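You operate a simulated robot arm through the tools that you are given. There is no shell and no other tool.

The job below is to be done with a simulated robot arm. You get a single attempt, and the scene is never put back.

Task
The tile sticks to the wet top die: turn the dial to 6 and blow it onto the tray's board.
Fine: tray back out, dial back to 4, tile whole.
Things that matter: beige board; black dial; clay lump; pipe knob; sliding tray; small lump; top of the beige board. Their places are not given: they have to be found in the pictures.

The check looks at the end state, three seconds after you hand in, the way a careful person would. Anything else that was tipped, shoved, dropped, spilled or broken makes it a failure.

Robot
A 7-joint arm with a two-finger parallel gripper, fixed in place. Base frame: the origin is on the floor under the middle of its stand, x ahead of it, y to its left, z up. Lengths are in m, angles in degrees, forces in N, time in s.
It reaches about 1.479 m from its shoulder. Its first joint turns from -166.0 to 166.0 degrees. Payload 4.4 kg.
The TCP is the grasp point between the finger pads, 0.023 m short of the fingertips. In the tool frame z runs along the fingers and y along their closing line. Largest opening 0.094 m; finger width 0.038, thickness 0.01; the body of the gripper, 0.054 by 0.096 m, starts 0.039 m behind the TCP.
Orientation is that of the tool frame in the base frame, as a unit quaternion [x, y, z, w]. With the fingers straight down and closing along the base's y, the tool's x points along the base's -x, its y along +y and its z along -z.

Tools
- The arm moves only by the tool apply_moves. Its argument "increments" is a list of rows, each a list of 7 numbers: the shift along the tool's x, y, z in units of 400 mm (1.0 is 400 mm), then the turn, a rotation vector about the tool's x, y, z in units of 45 degrees (1.0 is 45 degrees), then the gripper command, from -1 (shut) to 1 (fully open), values between in proportion. In form: [[dx, dy, dz, ax, ay, az, claw], ...]. A call has 1 to 20 rows; each row is the pose to reach, as a shift and turn from the pose commanded when the call began, along the tool's axes at that moment. A call with a number of a shift or a turn outside -1 to 1 is refused whole. Each row takes 0.2 s and may step no farther than 0.05 m and 8.6 degrees from the row before; otherwise, or with a gripper value out of range, the whole call is refused. A pose out of reach is approached as far as the arm can. The call stops where the force on the tool passes 90 N (or 10 N more than at its start, if that is more) or the arm is blocked; 0.2 s more then pass. Each finger travels about 0.072 m/s and halts on what it meets, pressing with about 26 N; the grip force reading is that of the motor and also rises with nothing between the fingers. The clock runs only during rows and for 0.2 s after the last one: add rows that repeat a pose to give the fingers time. The reply holds the time, the measured pose of the TCP, the force on the tool along the base axes, the opening and the grip force, in the units named above and with some noise, with the torque about the TCP (base axes, N m) and any sound that the robot's microphone picked up, and new pictures: "show" is both (left out), scene, wrist or none.
- Cameras (640 x 400 px; columns grow to the right, rows downward): "scene" is fixed at [0.3986, -0.5006, 1.9482]; the picture's right is [0.52, -0.86, 0.00], its down [-0.69, -0.42, -0.59] and it looks along [0.50, 0.30, -0.81] (base axes); focal length 288 px, centre (320, 200). "wrist" rides on the gripper at [0.086, 0.016, -0.074] in the tool frame; the picture's right is [-0.18, 0.98, 0.00], its down [-0.58, -0.11, -0.81] and it looks along [-0.79, -0.15, 0.59] (tool axes); focal length 243 px, centre (320, 200).
- probe_pixels(camera, pixels): for up to 12 pixels [column, row] of the newest picture of that camera ("zoom" is the newest enlarged one), the place [x, y, z] in the base frame of the surface seen there, good to about 0.002 m. It takes no simulated time.
- enlarge(camera, box): a new picture of the part [left, top, right, bottom] of that camera's present view, enlarged. It takes no simulated time.
- close_job(): hands the job in; it is judged then, once.

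Unless the task says otherwise, let go and move clear before handing in.

The tools are called after "Emit:" by a JSON object that holds its "name" and its "arguments". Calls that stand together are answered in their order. apply_moves: Moves the arm, as the interface text tells. Its arguments: {"type":"object","properties":{"increments":{"type":"array","items":{"type":"array","items":{"type":"number"}}},"show":{"type":"string","enum":["both","scene","wrist","none"]}},"required":["increments"]} The other tools are called the same way: probe_pixels (camera, pixels) gives the place of the surface under pixels of a picture; enlarge (camera, box) takes an enlarged picture of a part of a camera's view; close_job () hands the job in.

At the start:

```text
t: 0.0
tcp_pos: [0.6064, 0.2343, 1.5402]
tcp_rot: [-0.001, 1.0, 0.001, 0.0]
force: [0.7, 0.5, -0.7]
ft_torque: [0.01, -0.01, -0.03]
opening: 0.094
grip_force: 0.0
```

scene: 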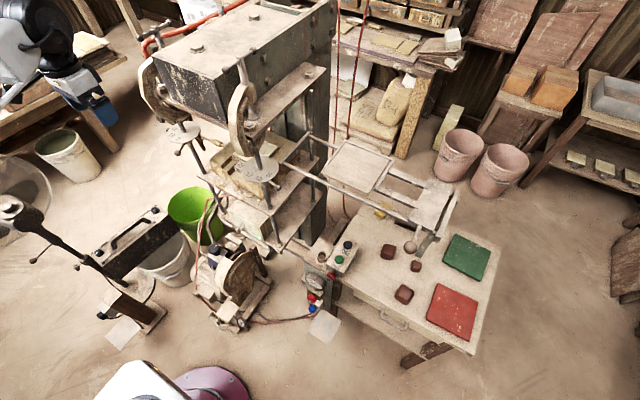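
wrist: 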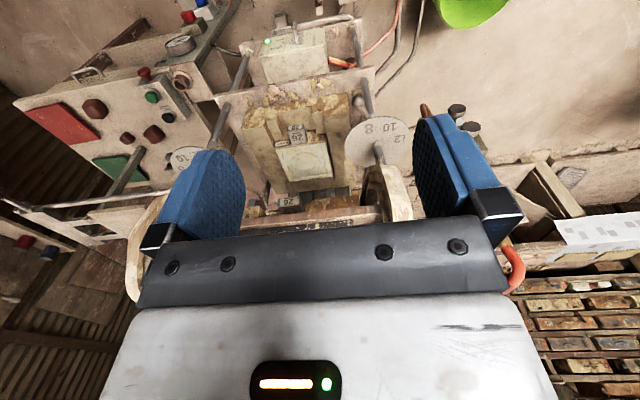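

The scene shows a press around (240,150), a sliding tray with a beige board near (360,165), and a table with buttons and clay lumps near (400,270). I'll take enlarged views before moving anything.

Emit:
{"name": "enlarge", "arguments": {"camera": "scene", "box": [270, 120, 510, 360]}}

Emit:
{"name": "enlarge", "arguments": {"camera": "scene", "box": [130, 50, 340, 260]}}

Emit:
{"name": "enlarge", "arguments": {"camera": "scene", "box": [280, 220, 380, 350]}}

Emit:
{"name": "enlarge", "arguments": {"camera": "wrist", "box": [10, 20, 250, 220]}}

Emit:
{"name": "enlarge", "arguments": {"camera": "wrist", "box": [200, 0, 420, 220]}}

```text
1.67 times, centred on (390, 240) of scene
```

zoom: 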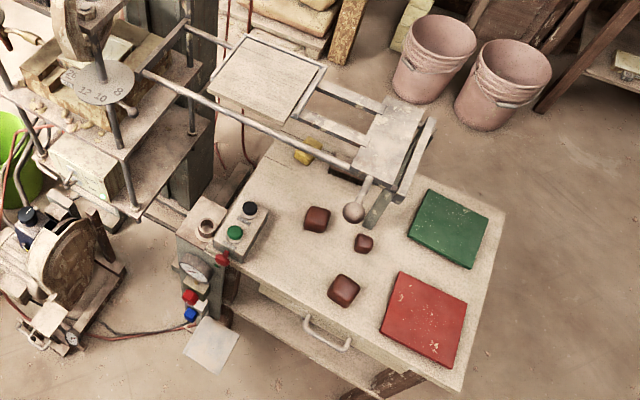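

```text
1.90 times, centred on (235, 155) of scene
```

zoom: 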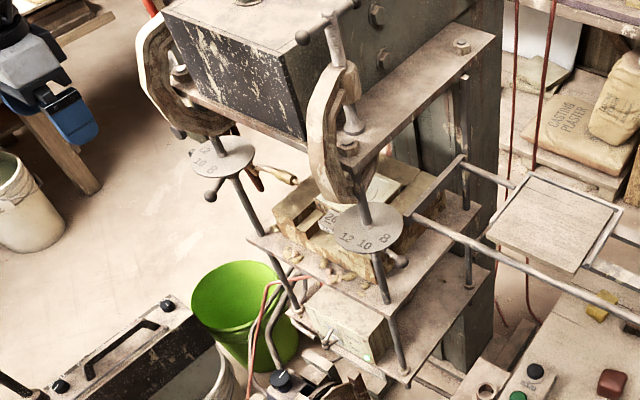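

```text
3.08 times, centred on (330, 285) of scene
```

zoom: 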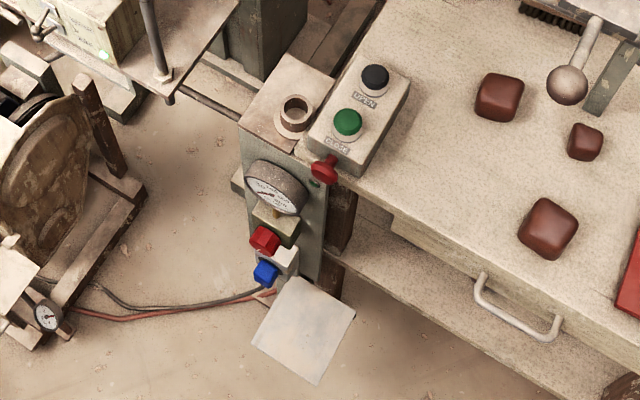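

```text
2.00 times, centred on (130, 120) of wrist
```

zoom: 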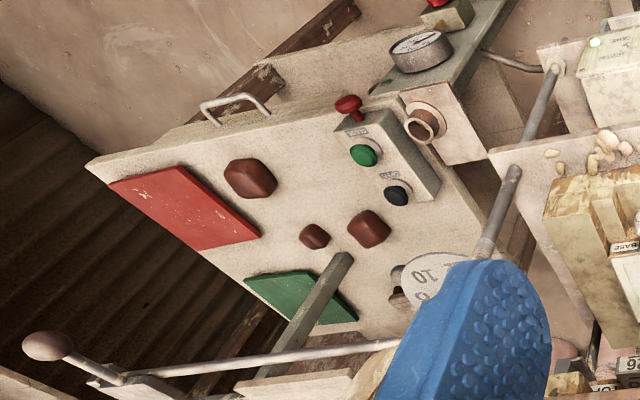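

```text
1.82 times, centred on (310, 110) of wrist
```

zoom: 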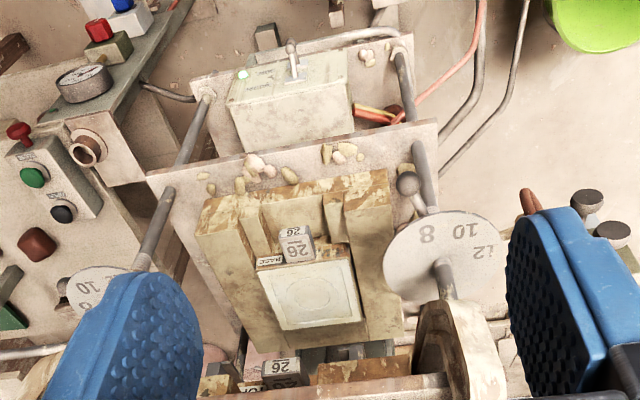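

The views show a clay press with a lower die, two depth discs, an OPEN/CLOSE button box, a gauge, and red and blue valves. The tray carries the beige board and there are three brown lumps on the table. I'll probe the key points for a map.

Emit:
{"name": "probe_pixels", "arguments": {"camera": "scene", "pixels": [[358, 167], [410, 247], [387, 252], [415, 266], [404, 294], [348, 245], [339, 260], [314, 282], [312, 297], [313, 308], [320, 245], [432, 205]]}}

Emit:
{"name": "probe_pixels", "arguments": {"camera": "wrist", "pixels": [[305, 160], [296, 132], [180, 45], [188, 17], [202, 10], [164, 110], [296, 35], [268, 42], [370, 140], [186, 158], [152, 97], [290, 202]]}}

Emit:
{"name": "enlarge", "arguments": {"camera": "scene", "box": [200, 120, 300, 220]}}

Emit:
{"name": "enlarge", "arguments": {"camera": "wrist", "box": [230, 80, 380, 220]}}

Emit:
{"name": "enlarge", "arguments": {"camera": "scene", "box": [0, 180, 280, 400]}}

Emit:
{"name": "enlarge", "arguments": {"camera": "wrist", "box": [240, 0, 360, 90]}}

```text
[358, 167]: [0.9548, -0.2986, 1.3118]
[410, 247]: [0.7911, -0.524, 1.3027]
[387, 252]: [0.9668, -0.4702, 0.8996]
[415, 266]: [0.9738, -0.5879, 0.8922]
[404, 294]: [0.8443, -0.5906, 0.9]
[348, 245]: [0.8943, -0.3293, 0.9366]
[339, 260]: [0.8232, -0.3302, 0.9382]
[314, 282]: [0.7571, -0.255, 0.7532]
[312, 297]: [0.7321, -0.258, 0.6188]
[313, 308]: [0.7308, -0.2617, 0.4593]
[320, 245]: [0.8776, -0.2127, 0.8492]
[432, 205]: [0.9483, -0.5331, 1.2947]
```

```text
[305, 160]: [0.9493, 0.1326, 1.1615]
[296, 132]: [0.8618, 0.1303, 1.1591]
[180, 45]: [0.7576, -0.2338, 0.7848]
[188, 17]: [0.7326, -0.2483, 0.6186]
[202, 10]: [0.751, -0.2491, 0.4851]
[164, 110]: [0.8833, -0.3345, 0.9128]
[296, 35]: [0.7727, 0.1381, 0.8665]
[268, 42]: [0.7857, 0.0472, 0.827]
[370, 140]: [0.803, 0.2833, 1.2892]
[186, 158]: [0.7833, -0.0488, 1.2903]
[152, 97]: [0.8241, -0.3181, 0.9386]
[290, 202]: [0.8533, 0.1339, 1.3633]
```

```text
4.00 times, centred on (250, 170) of scene
```

zoom: 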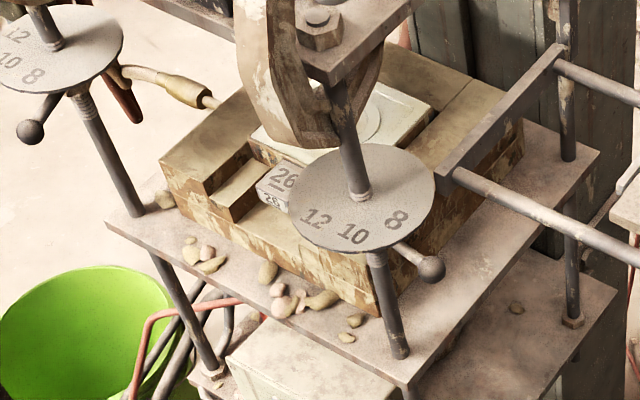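

```text
2.86 times, centred on (305, 150) of wrist
```

zoom: 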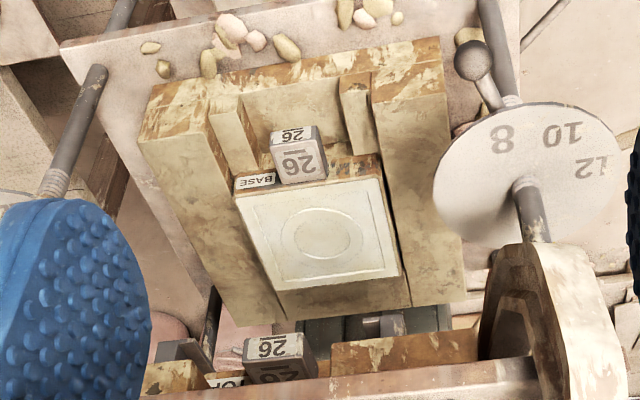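

```text
1.82 times, centred on (140, 290) of scene
```

zoom: 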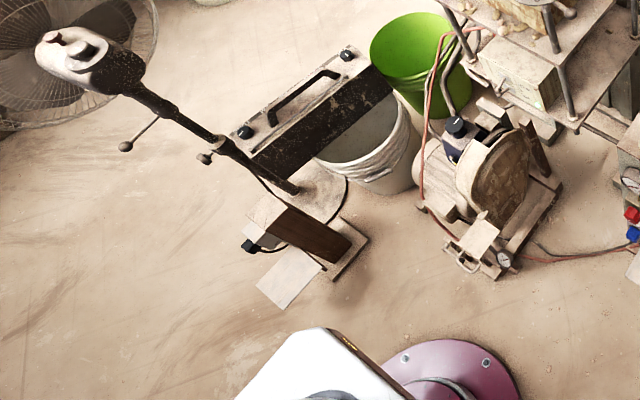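

```text
4.44 times, centred on (300, 45) of wrist
```

zoom: 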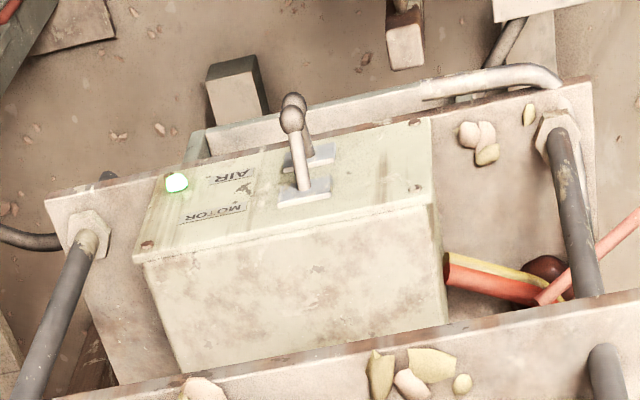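

The press has a BASE 26 lower die, an unseen top die above it, and a MOTOR/AIR toggle box. I haven't identified the black dial yet, so I'll enlarge the candidates at scene (208,250), (215,180) and wrist (460,115).

Emit:
{"name": "enlarge", "arguments": {"camera": "scene", "box": [190, 230, 270, 330]}}

Emit:
{"name": "enlarge", "arguments": {"camera": "wrist", "box": [400, 80, 600, 240]}}

Emit:
{"name": "enlarge", "arguments": {"camera": "scene", "box": [120, 0, 340, 140]}}

Emit:
{"name": "enlarge", "arguments": {"camera": "scene", "box": [370, 170, 470, 260]}}

Emit:
{"name": "enlarge", "arguments": {"camera": "scene", "box": [280, 225, 370, 320]}}

Emit:
{"name": "enlarge", "arguments": {"camera": "scene", "box": [340, 0, 640, 200]}}

Emit:
{"name": "enlarge", "arguments": {"camera": "wrist", "box": [130, 0, 230, 70]}}

```text
4.00 times, centred on (230, 280) of scene
```

zoom: 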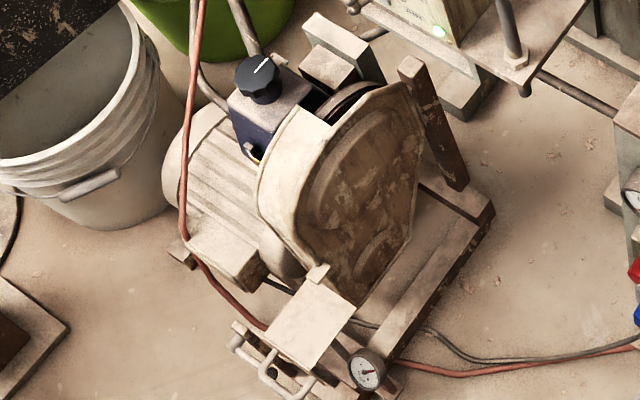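

```text
2.50 times, centred on (500, 160) of wrist
```

zoom: 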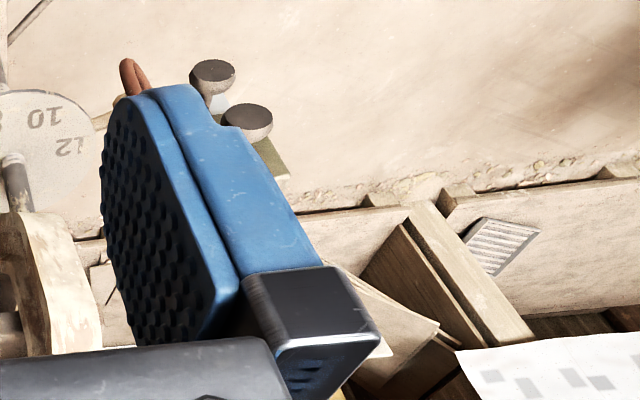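

```text
2.86 times, centred on (230, 70) of scene
```

zoom: 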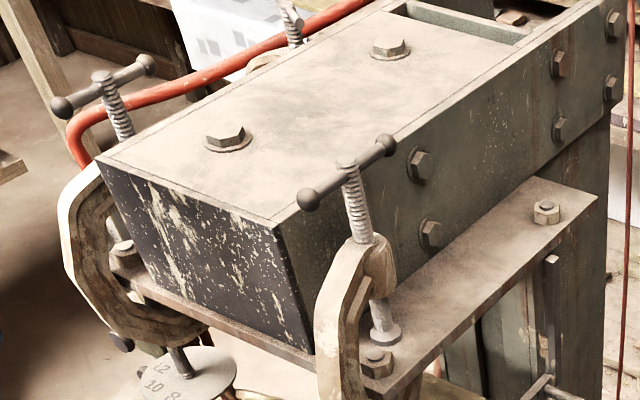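

```text
4.44 times, centred on (420, 215) of scene
```

zoom: 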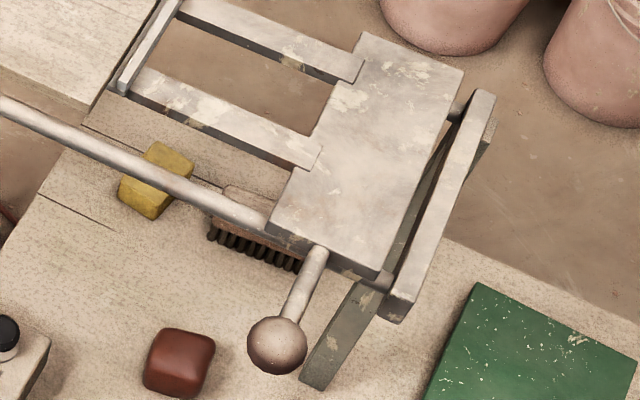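

```text
4.21 times, centred on (325, 272) of scene
```

zoom: 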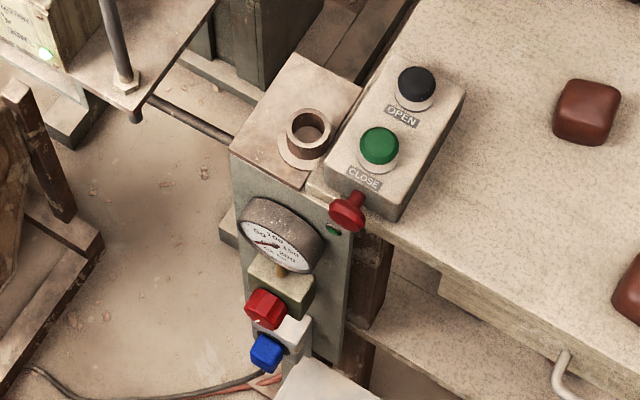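

```text
2.00 times, centred on (490, 100) of scene
```

zoom: 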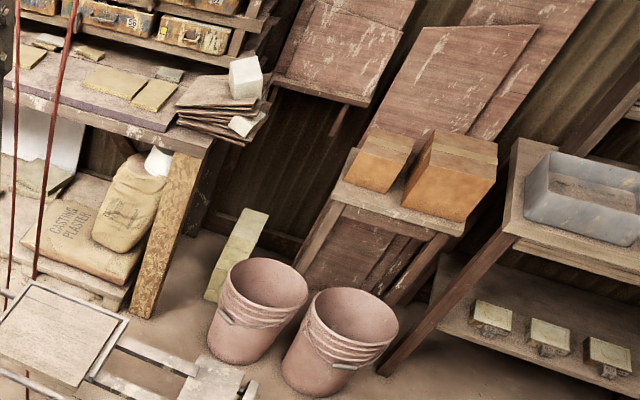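

```text
5.71 times, centred on (180, 35) of wrist
```

zoom: 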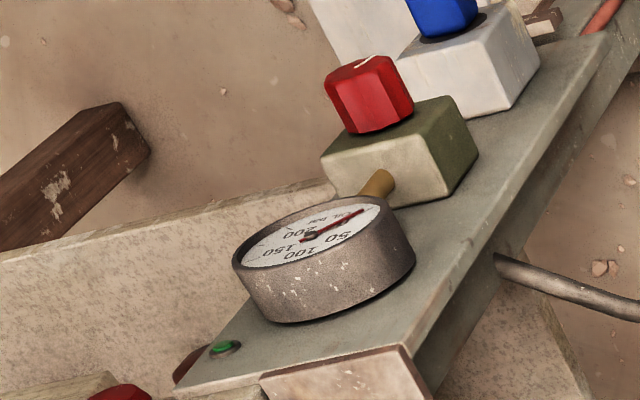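

The black eight-sided knob at scene (208,250) has a white pointer line, so it is the likely dial, sitting on a blue box on the motor. I'll probe it, the press frame and the nearby obstacles.

Emit:
{"name": "enlarge", "arguments": {"camera": "scene", "box": [195, 235, 235, 275]}}

Emit:
{"name": "probe_pixels", "arguments": {"camera": "scene", "pixels": [[207, 251], [20, 215], [60, 245], [100, 270], [130, 250], [155, 212], [105, 260], [200, 280], [243, 290], [90, 100], [190, 210], [282, 380]]}}

Emit:
{"name": "probe_pixels", "arguments": {"camera": "scene", "pixels": [[180, 133], [258, 166], [245, 110], [240, 65], [150, 85], [270, 180], [290, 160], [330, 185], [400, 213], [442, 237], [415, 232], [300, 150]]}}

Emit:
{"name": "probe_pixels", "arguments": {"camera": "wrist", "pixels": [[484, 108], [500, 128], [452, 110], [330, 20], [240, 60], [210, 80], [280, 218], [350, 215], [260, 232], [395, 200], [140, 195], [20, 205]]}}

```text
10.00 times, centred on (215, 255) of scene
```

zoom: 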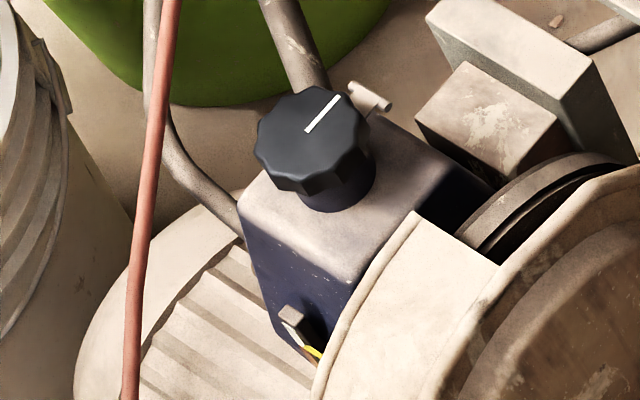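

```text
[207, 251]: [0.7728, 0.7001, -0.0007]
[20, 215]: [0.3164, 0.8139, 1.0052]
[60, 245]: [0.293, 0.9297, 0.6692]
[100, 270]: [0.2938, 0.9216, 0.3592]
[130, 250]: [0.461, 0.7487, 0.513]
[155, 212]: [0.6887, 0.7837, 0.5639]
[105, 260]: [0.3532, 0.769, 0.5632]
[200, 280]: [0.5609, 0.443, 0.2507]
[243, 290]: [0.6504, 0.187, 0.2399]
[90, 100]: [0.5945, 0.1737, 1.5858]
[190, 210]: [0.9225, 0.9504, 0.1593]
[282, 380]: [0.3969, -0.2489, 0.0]
```

```text
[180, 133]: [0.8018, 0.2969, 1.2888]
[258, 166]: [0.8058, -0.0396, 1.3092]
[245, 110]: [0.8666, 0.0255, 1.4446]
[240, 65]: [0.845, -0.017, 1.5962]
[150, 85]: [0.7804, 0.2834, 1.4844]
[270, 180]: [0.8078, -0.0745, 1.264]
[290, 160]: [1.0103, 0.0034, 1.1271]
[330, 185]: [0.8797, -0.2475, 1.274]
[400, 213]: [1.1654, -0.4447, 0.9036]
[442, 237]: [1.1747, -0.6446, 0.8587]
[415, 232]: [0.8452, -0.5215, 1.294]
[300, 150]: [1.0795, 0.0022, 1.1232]
```

```text
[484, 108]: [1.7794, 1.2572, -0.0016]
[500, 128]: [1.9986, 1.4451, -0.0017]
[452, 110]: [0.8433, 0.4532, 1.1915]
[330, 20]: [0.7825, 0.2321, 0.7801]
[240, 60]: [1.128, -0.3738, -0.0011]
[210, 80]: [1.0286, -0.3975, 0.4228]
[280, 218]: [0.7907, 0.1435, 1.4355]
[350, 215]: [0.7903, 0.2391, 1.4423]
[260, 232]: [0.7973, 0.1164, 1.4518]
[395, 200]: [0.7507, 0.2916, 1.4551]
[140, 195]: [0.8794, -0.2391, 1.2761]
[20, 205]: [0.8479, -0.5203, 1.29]
```

The zoom shows a black knob with a white pointer but no visible numbers, and there are two more black knobs on the handled box near scene (155,208) and (105,240). I'll enlarge those and probe again.

Emit:
{"name": "probe_pixels", "arguments": {"camera": "zoom", "pixels": [[322, 112], [290, 110], [355, 135], [310, 130], [340, 240], [420, 200], [150, 200], [170, 50], [300, 30], [450, 110], [260, 200], [310, 270]]}}

Emit:
{"name": "enlarge", "arguments": {"camera": "scene", "box": [90, 195, 180, 330]}}

Emit:
{"name": "enlarge", "arguments": {"camera": "scene", "box": [0, 180, 60, 260]}}

Emit:
{"name": "enlarge", "arguments": {"camera": "scene", "box": [225, 140, 285, 200]}}

Emit:
{"name": "enlarge", "arguments": {"camera": "scene", "box": [160, 100, 220, 160]}}

```text
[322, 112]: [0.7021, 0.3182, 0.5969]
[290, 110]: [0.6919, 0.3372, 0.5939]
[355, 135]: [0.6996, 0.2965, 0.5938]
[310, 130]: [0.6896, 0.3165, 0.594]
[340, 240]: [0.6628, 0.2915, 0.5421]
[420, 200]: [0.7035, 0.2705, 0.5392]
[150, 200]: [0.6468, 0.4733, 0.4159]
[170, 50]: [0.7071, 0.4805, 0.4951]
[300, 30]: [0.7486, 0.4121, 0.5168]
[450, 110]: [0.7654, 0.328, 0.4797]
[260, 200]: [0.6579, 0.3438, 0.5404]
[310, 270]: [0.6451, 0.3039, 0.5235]
```

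```text
2.96 times, centred on (135, 262) of scene
```

zoom: 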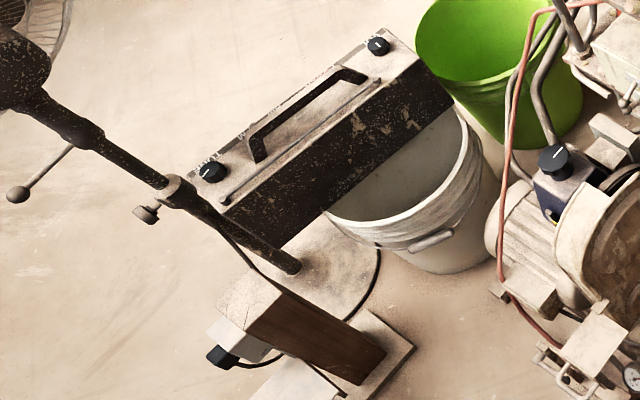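

```text
5.00 times, centred on (30, 220) of scene
```

zoom: 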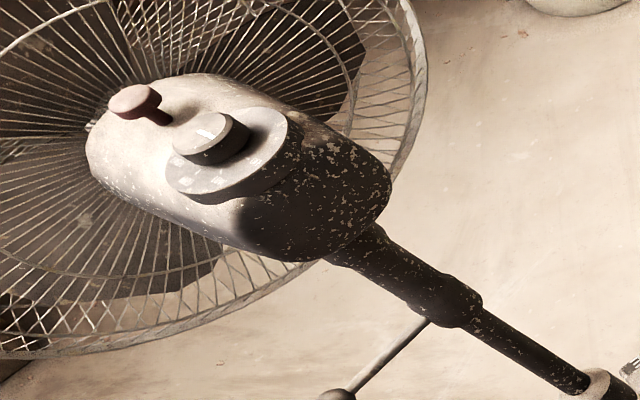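

```text
6.67 times, centred on (255, 170) of scene
```

zoom: 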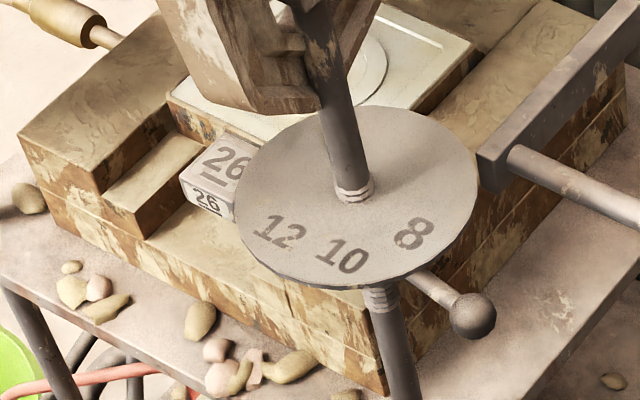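

```text
6.67 times, centred on (190, 130) of scene
```

zoom: 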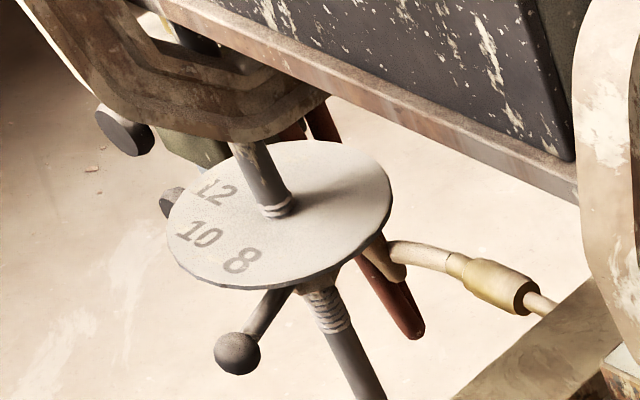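

The pointer knob is at about (0.69, 0.317, 0.594), and the other two sit on a heater-like box. Next I'll pitch the wrist up in front of the press to see whether a tile already hangs from the top die.

Emit:
{"name": "apply_moves", "arguments": {"increments": [[0.01, -0.03, 0.09, 0, -0.125, 0, 1], [0.02, -0.06, 0.18, 0, -0.25, 0, 1], [0.03, -0.09, 0.27, 0, -0.375, 0, 1], [0.04, -0.12, 0.36, 0, -0.5, 0, 1], [0.05, -0.15, 0.45, 0, -0.625, 0, 1], [0.06, -0.18, 0.54, 0, -0.75, 0, 1], [0.06, -0.22, 0.63, 0, -0.875, 0, 1], [0.06, -0.25, 0.7, 0, -1.0, 0, 1]], "show": "both"}}

```text
t: 1.8
tcp_pos: [0.5825, 0.136, 1.2589]
tcp_rot: [0.0, 0.923, 0.0, 0.384]
force: [0.6, 0.1, -0.3]
ft_torque: [-0.01, -0.01, -0.02]
opening: 0.0939
grip_force: 0.0
```

scene: 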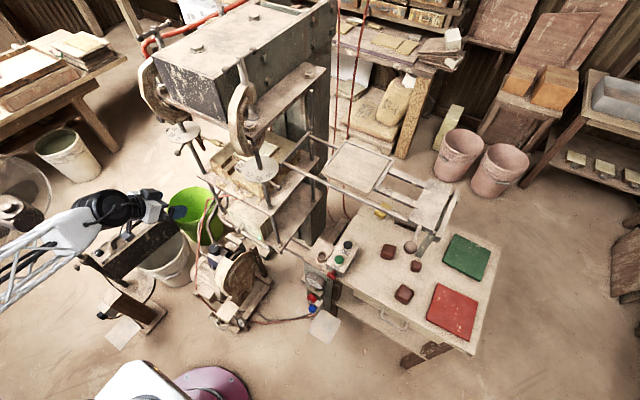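
wrist: 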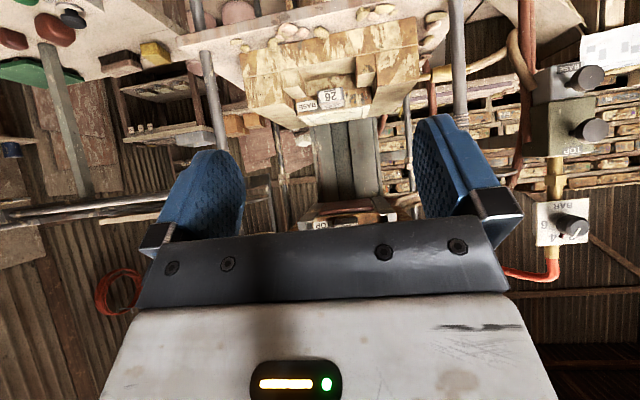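

The wrist picture (upside-down) now shows a white plate marked "BAR" with a knob at (572,225), plus valves marked TOP at (588,128) and BASE at (585,78), all left of the press. I'll enlarge these and the top die near (345,213).

Emit:
{"name": "enlarge", "arguments": {"camera": "wrist", "box": [500, 40, 640, 300]}}

Emit:
{"name": "enlarge", "arguments": {"camera": "wrist", "box": [520, 190, 620, 260]}}

Emit:
{"name": "enlarge", "arguments": {"camera": "wrist", "box": [240, 60, 440, 240]}}

Emit:
{"name": "probe_pixels", "arguments": {"camera": "wrist", "pixels": [[575, 224], [545, 215], [548, 235], [590, 128], [565, 120], [587, 76], [550, 85], [555, 185], [550, 255], [345, 205], [310, 222], [380, 215]]}}

```text
1.54 times, centred on (570, 170) of wrist
```

zoom: 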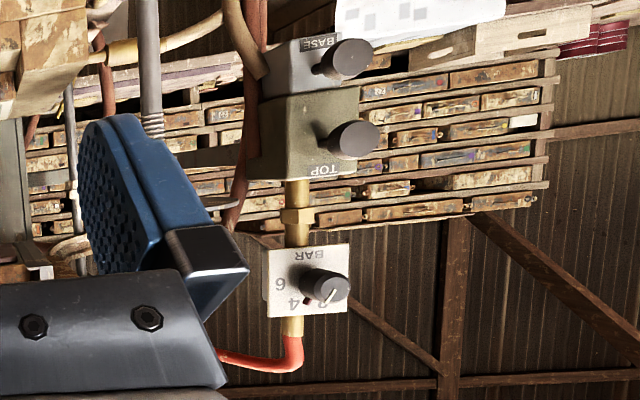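

```text
5.71 times, centred on (570, 225) of wrist
```

zoom: 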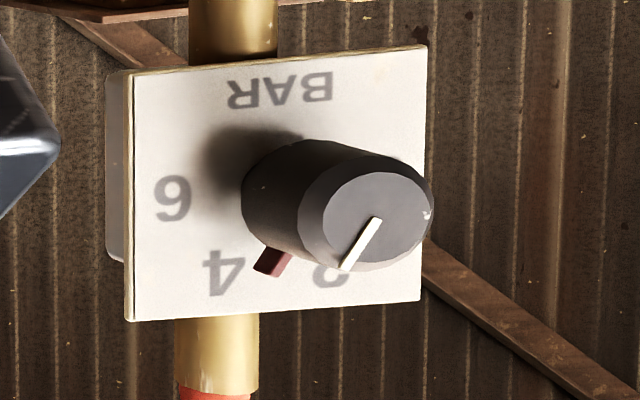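

```text
2.22 times, centred on (340, 150) of wrist
```

zoom: 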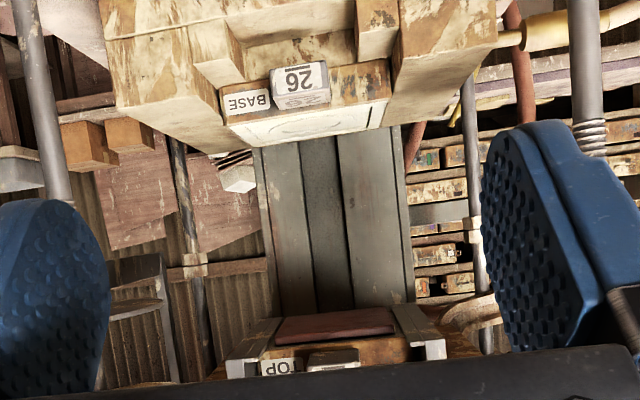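

```text
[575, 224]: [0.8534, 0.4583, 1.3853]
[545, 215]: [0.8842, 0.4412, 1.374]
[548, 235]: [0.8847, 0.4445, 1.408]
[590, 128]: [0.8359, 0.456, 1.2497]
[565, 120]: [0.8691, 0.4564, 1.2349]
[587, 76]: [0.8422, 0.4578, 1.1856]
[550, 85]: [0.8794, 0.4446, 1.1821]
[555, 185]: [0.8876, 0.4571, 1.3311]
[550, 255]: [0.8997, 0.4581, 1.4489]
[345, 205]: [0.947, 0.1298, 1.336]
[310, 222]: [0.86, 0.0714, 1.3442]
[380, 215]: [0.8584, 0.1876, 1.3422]
```

The dial plate reads BAR with 2, 4 and 6, and the pointer is currently at 4. A reddish-brown slab shows under the top die at wrist (345,208), which may be the tile. I'll lower the wrist and pitch it up more to look at it directly.

Emit:
{"name": "enlarge", "arguments": {"camera": "wrist", "box": [295, 180, 395, 235]}}

Emit:
{"name": "apply_moves", "arguments": {"increments": [[0.03, 0, 0.03, 0, -0.15, 0, 1], [0.06, 0, 0.06, 0, -0.3, 0, 1], [0.09, 0, 0.09, 0, -0.45, 0, 1], [0.12, 0, 0.12, 0, -0.55, 0, 1]], "show": "wrist"}}

```text
6.40 times, centred on (345, 208) of wrist
```

zoom: 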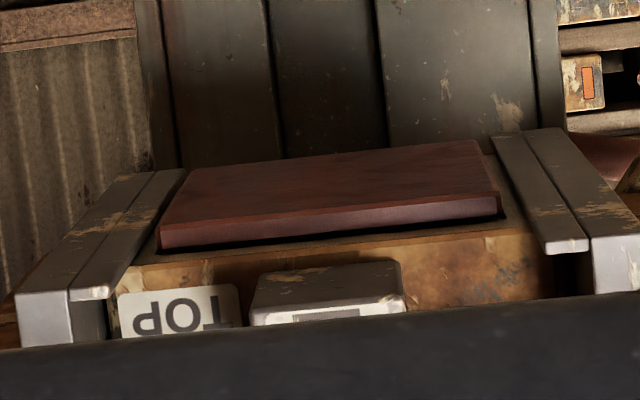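

```text
t: 3.0
tcp_pos: [0.5978, 0.1402, 1.1651]
tcp_rot: [-0.005, 0.833, -0.006, 0.554]
force: [-0.3, 1.7, 1.1]
ft_torque: [-0.01, 0.04, 0.01]
opening: 0.0939
grip_force: 0.0
stopped in row 4: the arm was blocked; the commanded pose is now the measured one
```

wrist: 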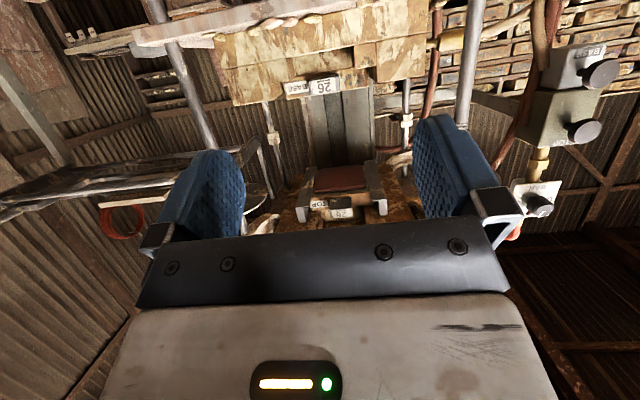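

The tile (reddish-brown slab) already hangs from the TOP die, inside two side rails. The last row was blocked with hardly any force, so I'll check the arm in the scene view and look closer at the die and valves.

Emit:
{"name": "enlarge", "arguments": {"camera": "scene", "box": [0, 100, 320, 300]}}

Emit:
{"name": "enlarge", "arguments": {"camera": "wrist", "box": [280, 150, 410, 230]}}

Emit:
{"name": "enlarge", "arguments": {"camera": "wrist", "box": [500, 30, 640, 240]}}

Emit:
{"name": "enlarge", "arguments": {"camera": "wrist", "box": [0, 120, 280, 250]}}

Emit:
{"name": "probe_pixels", "arguments": {"camera": "wrist", "pixels": [[340, 178], [318, 190], [362, 186], [322, 170], [362, 168], [310, 200], [302, 213], [384, 207], [340, 190], [275, 222], [540, 195], [590, 130]]}}

```text
2.00 times, centred on (160, 200) of scene
```

zoom: 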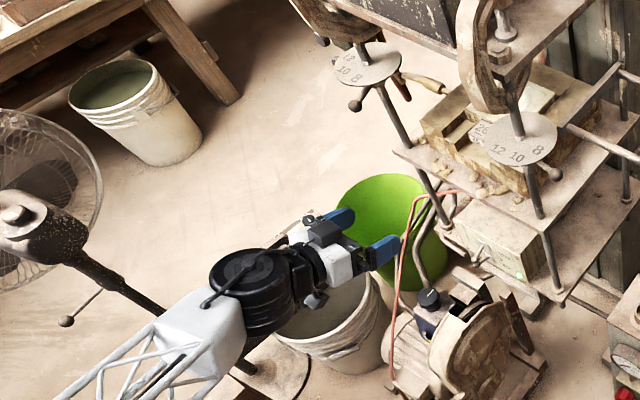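

```text
4.92 times, centred on (345, 190) of wrist
```

zoom: 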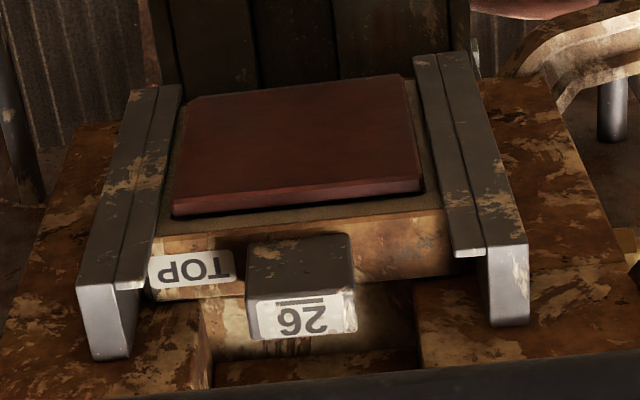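

```text
1.90 times, centred on (570, 135) of wrist
```

zoom: 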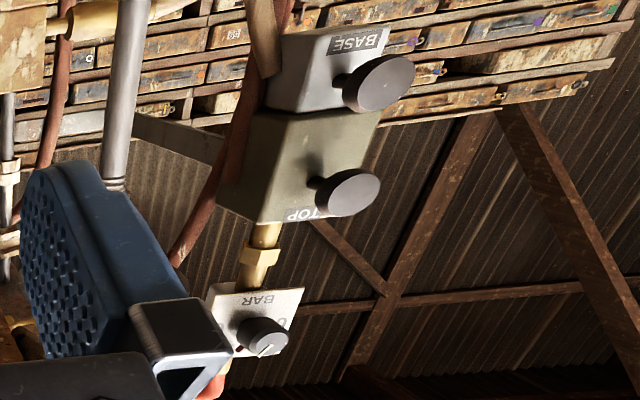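

```text
2.29 times, centred on (140, 185) of wrist
```

zoom: 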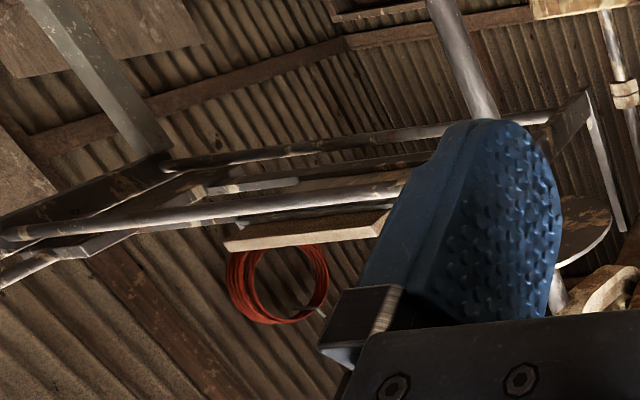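

```text
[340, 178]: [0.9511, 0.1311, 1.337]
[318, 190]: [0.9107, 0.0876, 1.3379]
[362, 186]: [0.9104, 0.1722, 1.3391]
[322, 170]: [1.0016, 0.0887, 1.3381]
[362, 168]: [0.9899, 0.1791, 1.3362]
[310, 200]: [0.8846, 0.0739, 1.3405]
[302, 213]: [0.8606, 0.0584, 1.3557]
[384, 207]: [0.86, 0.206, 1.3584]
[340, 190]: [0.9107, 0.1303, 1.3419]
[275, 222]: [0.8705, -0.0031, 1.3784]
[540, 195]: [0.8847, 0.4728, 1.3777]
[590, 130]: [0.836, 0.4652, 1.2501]
```

The tile underside is at about x 0.91–1.01, y 0.08–0.18, z 1.337, and TOP and BASE are mushroom push-valves at (0.836, 0.46, 1.25) and (0.842, 0.46, 1.186). Next I need exact geometry for the tray and its rails.

Emit:
{"name": "enlarge", "arguments": {"camera": "scene", "box": [300, 130, 470, 260]}}

Emit:
{"name": "probe_pixels", "arguments": {"camera": "zoom", "pixels": [[150, 110], [250, 150], [100, 180], [205, 190], [200, 60], [300, 130], [60, 130], [350, 190], [300, 230], [400, 110], [480, 160], [470, 280]]}}

Emit:
{"name": "probe_pixels", "arguments": {"camera": "zoom", "pixels": [[410, 365], [430, 310], [445, 295], [530, 280], [560, 220], [590, 190], [500, 340], [480, 330], [150, 200], [80, 155], [20, 180], [10, 60]]}}

```text
3.08 times, centred on (385, 195) of scene
```

zoom: 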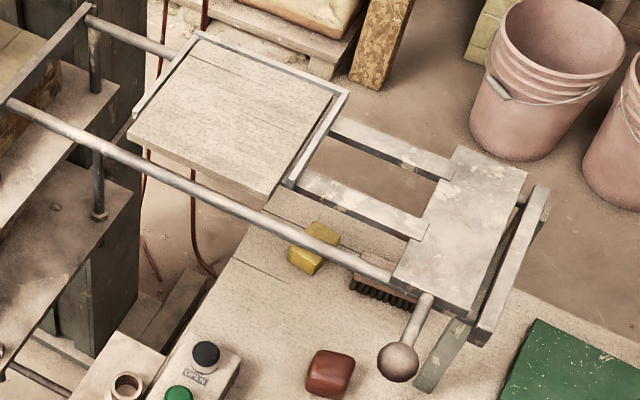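

```text
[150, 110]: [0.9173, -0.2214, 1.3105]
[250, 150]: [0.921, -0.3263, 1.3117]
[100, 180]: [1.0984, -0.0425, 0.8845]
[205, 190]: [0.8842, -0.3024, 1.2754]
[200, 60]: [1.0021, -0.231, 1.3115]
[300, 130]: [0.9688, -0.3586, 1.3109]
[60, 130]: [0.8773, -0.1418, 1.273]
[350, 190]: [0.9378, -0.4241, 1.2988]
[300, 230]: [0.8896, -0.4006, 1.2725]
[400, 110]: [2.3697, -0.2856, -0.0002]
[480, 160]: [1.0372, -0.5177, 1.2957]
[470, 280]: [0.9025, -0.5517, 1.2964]
```

```text
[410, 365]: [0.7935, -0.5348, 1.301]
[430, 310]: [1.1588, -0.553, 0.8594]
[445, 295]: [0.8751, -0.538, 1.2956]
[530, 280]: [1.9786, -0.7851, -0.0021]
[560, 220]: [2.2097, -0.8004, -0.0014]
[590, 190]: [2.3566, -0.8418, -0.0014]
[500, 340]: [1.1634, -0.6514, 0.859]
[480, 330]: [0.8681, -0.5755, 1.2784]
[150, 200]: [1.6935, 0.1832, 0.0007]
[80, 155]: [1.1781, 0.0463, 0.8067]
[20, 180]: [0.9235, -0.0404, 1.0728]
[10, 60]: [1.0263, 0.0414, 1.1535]
```

The tray's ball handle is centred near (0.80, -0.529, 1.287). I need about 0.40–0.43 m of +y travel, which brings it close to the right disc at (0.806, -0.04), so I'll check clearances there and the board extents.

Emit:
{"name": "probe_pixels", "arguments": {"camera": "scene", "pixels": [[278, 187], [276, 185], [245, 168], [275, 170], [262, 182], [258, 155], [268, 178], [240, 175], [286, 165], [291, 152], [262, 196], [305, 148]]}}

Emit:
{"name": "enlarge", "arguments": {"camera": "scene", "box": [240, 130, 340, 210]}}

Emit:
{"name": "enlarge", "arguments": {"camera": "scene", "box": [395, 190, 475, 260]}}

Emit:
{"name": "probe_pixels", "arguments": {"camera": "zoom", "pixels": [[130, 330], [100, 315], [160, 330], [200, 280], [270, 330], [320, 300], [400, 260], [230, 380], [340, 320], [380, 330], [430, 180], [200, 220]]}}

```text
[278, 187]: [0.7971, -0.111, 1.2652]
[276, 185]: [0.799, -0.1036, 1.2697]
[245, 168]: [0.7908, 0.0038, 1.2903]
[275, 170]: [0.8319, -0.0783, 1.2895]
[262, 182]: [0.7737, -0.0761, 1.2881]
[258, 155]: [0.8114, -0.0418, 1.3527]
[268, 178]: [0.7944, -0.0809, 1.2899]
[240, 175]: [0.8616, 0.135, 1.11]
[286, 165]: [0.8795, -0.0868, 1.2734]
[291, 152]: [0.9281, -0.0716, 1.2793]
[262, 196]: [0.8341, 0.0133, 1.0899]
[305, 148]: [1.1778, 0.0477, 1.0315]
```

```text
5.00 times, centred on (290, 170) of scene
```

zoom: 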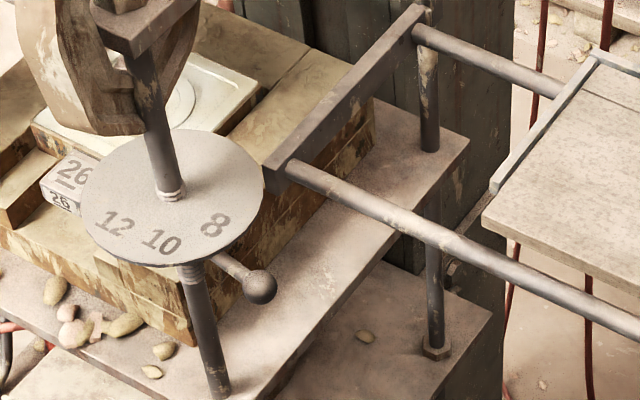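

```text
5.71 times, centred on (435, 225) of scene
```

zoom: 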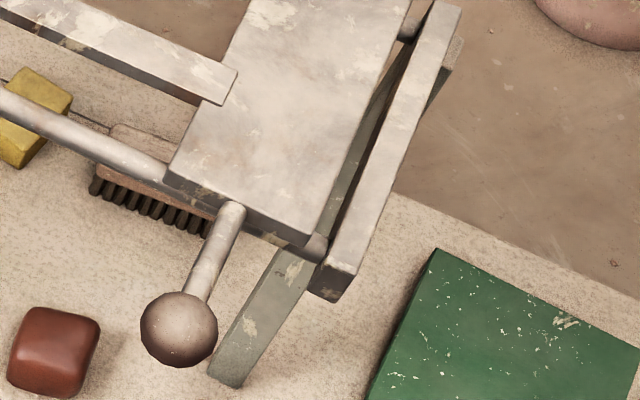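

```text
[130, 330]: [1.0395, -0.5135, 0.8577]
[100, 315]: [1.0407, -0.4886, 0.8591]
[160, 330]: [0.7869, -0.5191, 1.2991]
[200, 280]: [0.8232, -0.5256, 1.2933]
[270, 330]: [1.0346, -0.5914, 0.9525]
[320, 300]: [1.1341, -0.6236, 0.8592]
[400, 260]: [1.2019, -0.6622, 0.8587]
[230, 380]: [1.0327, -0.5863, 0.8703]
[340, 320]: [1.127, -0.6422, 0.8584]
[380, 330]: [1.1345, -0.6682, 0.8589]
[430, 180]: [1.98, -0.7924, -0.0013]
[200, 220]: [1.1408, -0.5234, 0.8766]
```

Clearances: the tray ball handle must stop near y = -0.115 to stay clear of the right disc edge (y ≈ -0.096), which puts the board at y 0.04–0.19, under the tile. I'll grip the handle stem (x ≈ 0.84) from above with a tilted tool, so first I raise the arm and swing right.

Emit:
{"name": "apply_moves", "arguments": {"increments": [[-0.066, -0.06, -0.0275, 0, 0.083, 0, 1], [-0.131, -0.12, -0.055, 0, 0.166, 0, 1], [-0.197, -0.18, -0.0825, 0, 0.249, 0, 1], [-0.263, -0.24, -0.11, 0, 0.332, 0, 1], [-0.329, -0.3, -0.1375, 0, 0.415, 0, 1], [-0.394, -0.36, -0.165, 0, 0.497, 0, 1], [-0.46, -0.42, -0.1925, 0, 0.58, 0, 1], [-0.526, -0.48, -0.22, 0, 0.663, 0, 1], [-0.591, -0.54, -0.2475, 0, 0.746, 0, 1], [-0.657, -0.6, -0.275, 0, 0.829, 0, 1]], "show": "both"}}

Emit:
{"name": "probe_pixels", "arguments": {"camera": "scene", "pixels": [[285, 100], [262, 122], [325, 72], [260, 110], [270, 115], [250, 120], [265, 132], [240, 100], [232, 130], [250, 148], [310, 90], [247, 140]]}}

```text
t: 5.2
tcp_pos: [0.5964, -0.0966, 1.4551]
tcp_rot: [-0.002, 0.966, -0.008, 0.259]
force: [-1.6, -0.1, -0.2]
ft_torque: [0.02, -0.02, 0.01]
opening: 0.094
grip_force: 0.1
```

scene: 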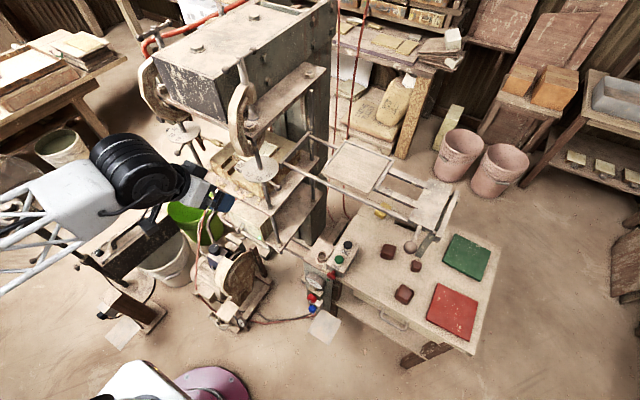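
wrist: 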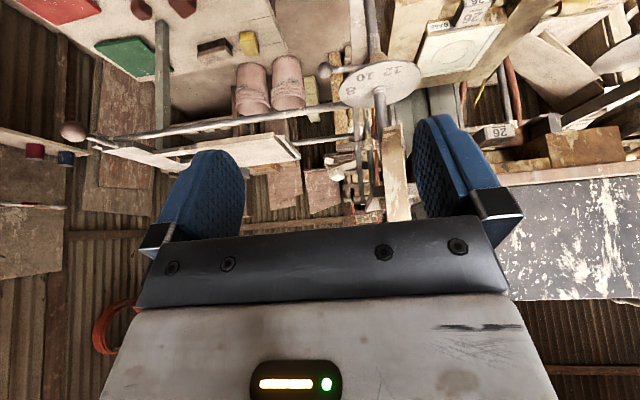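

```text
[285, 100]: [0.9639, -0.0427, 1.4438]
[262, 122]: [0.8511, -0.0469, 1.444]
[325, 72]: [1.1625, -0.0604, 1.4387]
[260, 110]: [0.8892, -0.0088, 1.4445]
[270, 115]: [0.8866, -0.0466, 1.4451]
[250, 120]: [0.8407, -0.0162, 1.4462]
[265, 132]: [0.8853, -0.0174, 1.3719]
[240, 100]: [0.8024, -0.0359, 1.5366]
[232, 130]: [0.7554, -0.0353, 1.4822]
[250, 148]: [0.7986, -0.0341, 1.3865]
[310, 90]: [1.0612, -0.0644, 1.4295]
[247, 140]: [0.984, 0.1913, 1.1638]
```

The wrist view now shows the tray ball at (73,131), the right disc at (378,85) and its handle ball at (326,71). I'll probe them from here for better positions.

Emit:
{"name": "enlarge", "arguments": {"camera": "wrist", "box": [290, 40, 450, 140]}}

Emit:
{"name": "probe_pixels", "arguments": {"camera": "wrist", "pixels": [[326, 71], [337, 95], [345, 90], [378, 75], [420, 75], [73, 131], [66, 131], [92, 135], [100, 138], [380, 108], [400, 100], [110, 140]]}}

Emit:
{"name": "enlarge", "arguments": {"camera": "wrist", "box": [40, 90, 160, 170]}}

Emit:
{"name": "probe_pixels", "arguments": {"camera": "zoom", "pixels": [[175, 219], [150, 219], [200, 219], [175, 195], [235, 240], [250, 245], [265, 250], [290, 255], [320, 240], [400, 230], [350, 270], [500, 230]]}}

```text
4.00 times, centred on (370, 90) of wrist
```

zoom: 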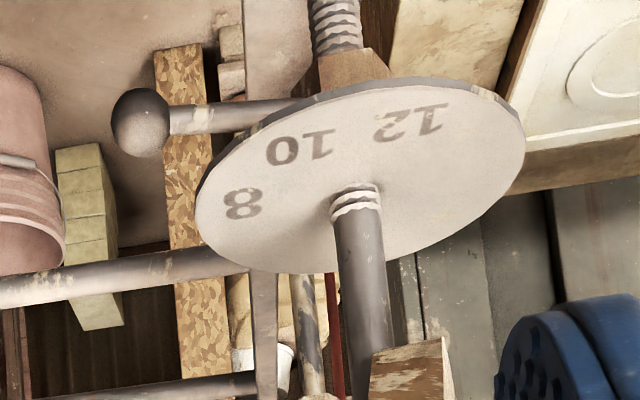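

```text
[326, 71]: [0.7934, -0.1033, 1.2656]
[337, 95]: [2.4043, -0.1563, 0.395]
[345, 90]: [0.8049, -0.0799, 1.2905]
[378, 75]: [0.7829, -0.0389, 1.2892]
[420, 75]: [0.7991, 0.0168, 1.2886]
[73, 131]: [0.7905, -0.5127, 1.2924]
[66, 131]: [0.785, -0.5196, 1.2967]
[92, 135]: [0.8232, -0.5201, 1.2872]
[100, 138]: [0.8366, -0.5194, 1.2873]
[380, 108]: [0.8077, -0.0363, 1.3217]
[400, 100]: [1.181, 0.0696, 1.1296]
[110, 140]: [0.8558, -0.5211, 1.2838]
```

```text
5.00 times, centred on (100, 130) of wrist
```

zoom: 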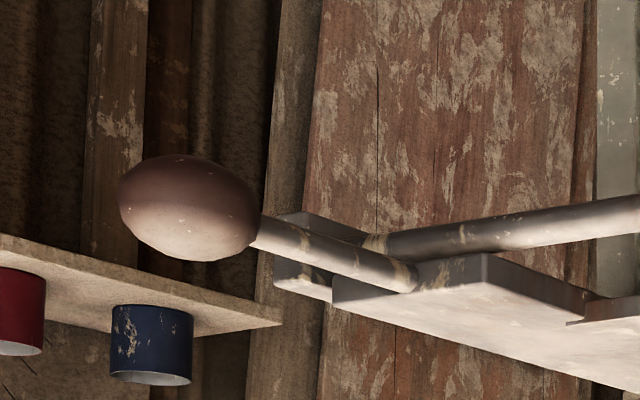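

```text
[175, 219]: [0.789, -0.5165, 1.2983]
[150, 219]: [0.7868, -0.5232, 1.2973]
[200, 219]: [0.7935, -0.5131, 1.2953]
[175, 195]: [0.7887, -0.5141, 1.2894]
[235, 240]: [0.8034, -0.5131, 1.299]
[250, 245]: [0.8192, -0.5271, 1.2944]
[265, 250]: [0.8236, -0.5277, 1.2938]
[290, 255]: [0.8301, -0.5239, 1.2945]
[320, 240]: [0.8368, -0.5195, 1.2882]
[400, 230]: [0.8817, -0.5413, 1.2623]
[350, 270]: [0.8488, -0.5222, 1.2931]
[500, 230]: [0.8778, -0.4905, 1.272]
```

The stem is measured as centre y ≈ -0.5265, z ≈ 1.287, x 0.815–0.863, radius about 7 mm. I'll move toward it with the tool leaning slightly to -y, which keeps the hand away from the press shelf later.

Emit:
{"name": "apply_moves", "arguments": {"increments": [[-0.0222, -0.0625, 0.0215, -0.0278, 0.0664, 0.008, 1], [-0.0445, -0.125, 0.043, -0.0556, 0.1328, 0.016, 1], [-0.0667, -0.1875, 0.0645, -0.0834, 0.1993, 0.024, 1], [-0.0889, -0.25, 0.086, -0.1112, 0.2657, 0.032, 1], [-0.1112, -0.3125, 0.1075, -0.139, 0.3321, 0.04, 0.6], [-0.1334, -0.375, 0.129, -0.1668, 0.3985, 0.048, 0.4], [-0.1556, -0.4375, 0.1505, -0.1946, 0.4649, 0.056, 0.28], [-0.1778, -0.5, 0.172, -0.2224, 0.5314, 0.064, 0.28], [-0.2, -0.5625, 0.1935, -0.2502, 0.5978, 0.072, 0.28], [-0.2223, -0.625, 0.215, -0.278, 0.6642, 0.08, 0.28]], "show": "both"}}

```text
t: 7.4
tcp_pos: [0.7177, -0.3426, 1.4316]
tcp_rot: [0.002, 0.995, 0.105, 0.001]
force: [-1.1, 0.2, 0.6]
ft_torque: [-0.05, -0.02, -0.04]
opening: 0.0603
grip_force: 0.0
```

scene: 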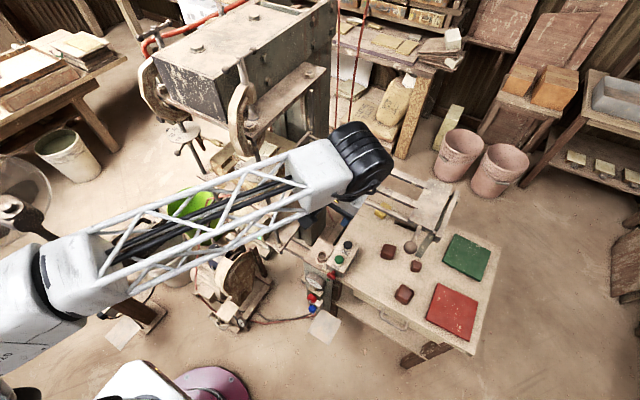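
wrist: 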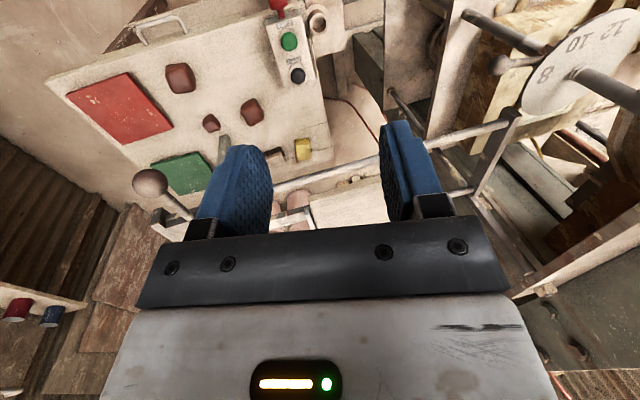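

The tool is leaning as intended, at (0.718, -0.343, 1.432) with a 60 mm opening. Next I move to the pre-grasp point about 10 cm above the stem.

Emit:
{"name": "apply_moves", "arguments": {"increments": [[-0.0436, -0.0747, -0.0031, 0, 0, 0, 0.28], [-0.0871, -0.1494, -0.0062, 0, 0, 0, 0.28], [-0.1307, -0.2241, -0.0093, 0, 0, 0, 0.28], [-0.1743, -0.2989, -0.0125, 0, 0, 0, 0.28], [-0.2179, -0.3736, -0.0156, 0, 0, 0, 0.28], [-0.2614, -0.4483, -0.0187, 0, 0, 0, 0.28], [-0.305, -0.523, -0.0218, 0, 0, 0, 0.28], [-0.305, -0.523, -0.0218, 0, 0, 0, 0.28]], "show": "both"}}

```text
t: 9.2
tcp_pos: [0.8375, -0.5535, 1.391]
tcp_rot: [0.002, 0.994, 0.105, 0.0]
force: [0.1, 0.1, -0.1]
ft_torque: [0.01, -0.02, -0.01]
opening: 0.0603
grip_force: 0.0
```

scene: 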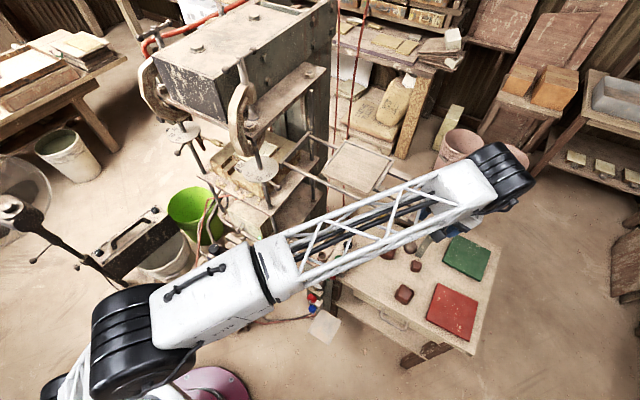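
wrist: 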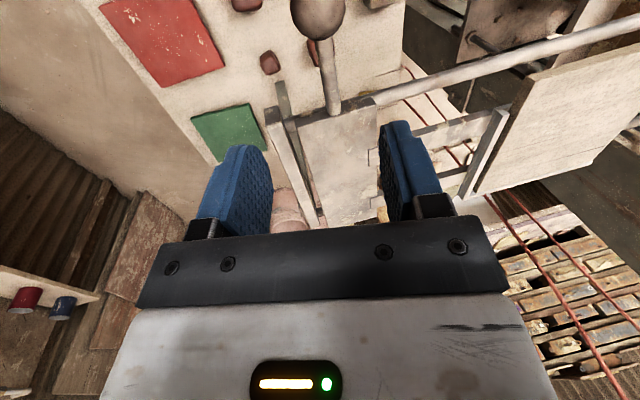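

The stem is at wrist (328,80), between the ball at (318,15) and the plate at (345,130). I'll probe it once more before descending.

Emit:
{"name": "probe_pixels", "arguments": {"camera": "wrist", "pixels": [[323, 55], [328, 80], [333, 105], [318, 15], [300, 10], [338, 12], [340, 115], [320, 80], [336, 80], [298, 130], [375, 105], [275, 115]]}}

Emit:
{"name": "enlarge", "arguments": {"camera": "wrist", "box": [240, 0, 420, 140]}}

```text
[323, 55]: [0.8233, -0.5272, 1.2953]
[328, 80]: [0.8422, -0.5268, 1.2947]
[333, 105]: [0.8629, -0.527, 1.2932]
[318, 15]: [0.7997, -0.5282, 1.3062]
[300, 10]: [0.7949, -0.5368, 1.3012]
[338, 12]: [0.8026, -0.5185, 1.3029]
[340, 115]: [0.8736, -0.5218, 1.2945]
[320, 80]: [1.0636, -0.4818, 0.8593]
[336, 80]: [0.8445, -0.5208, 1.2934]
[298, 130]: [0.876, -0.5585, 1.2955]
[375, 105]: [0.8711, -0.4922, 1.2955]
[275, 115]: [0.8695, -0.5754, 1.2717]
```

```text
2.86 times, centred on (330, 70) of wrist
```

zoom: 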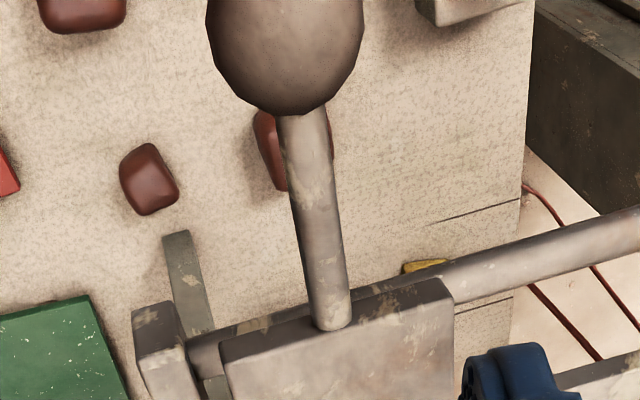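

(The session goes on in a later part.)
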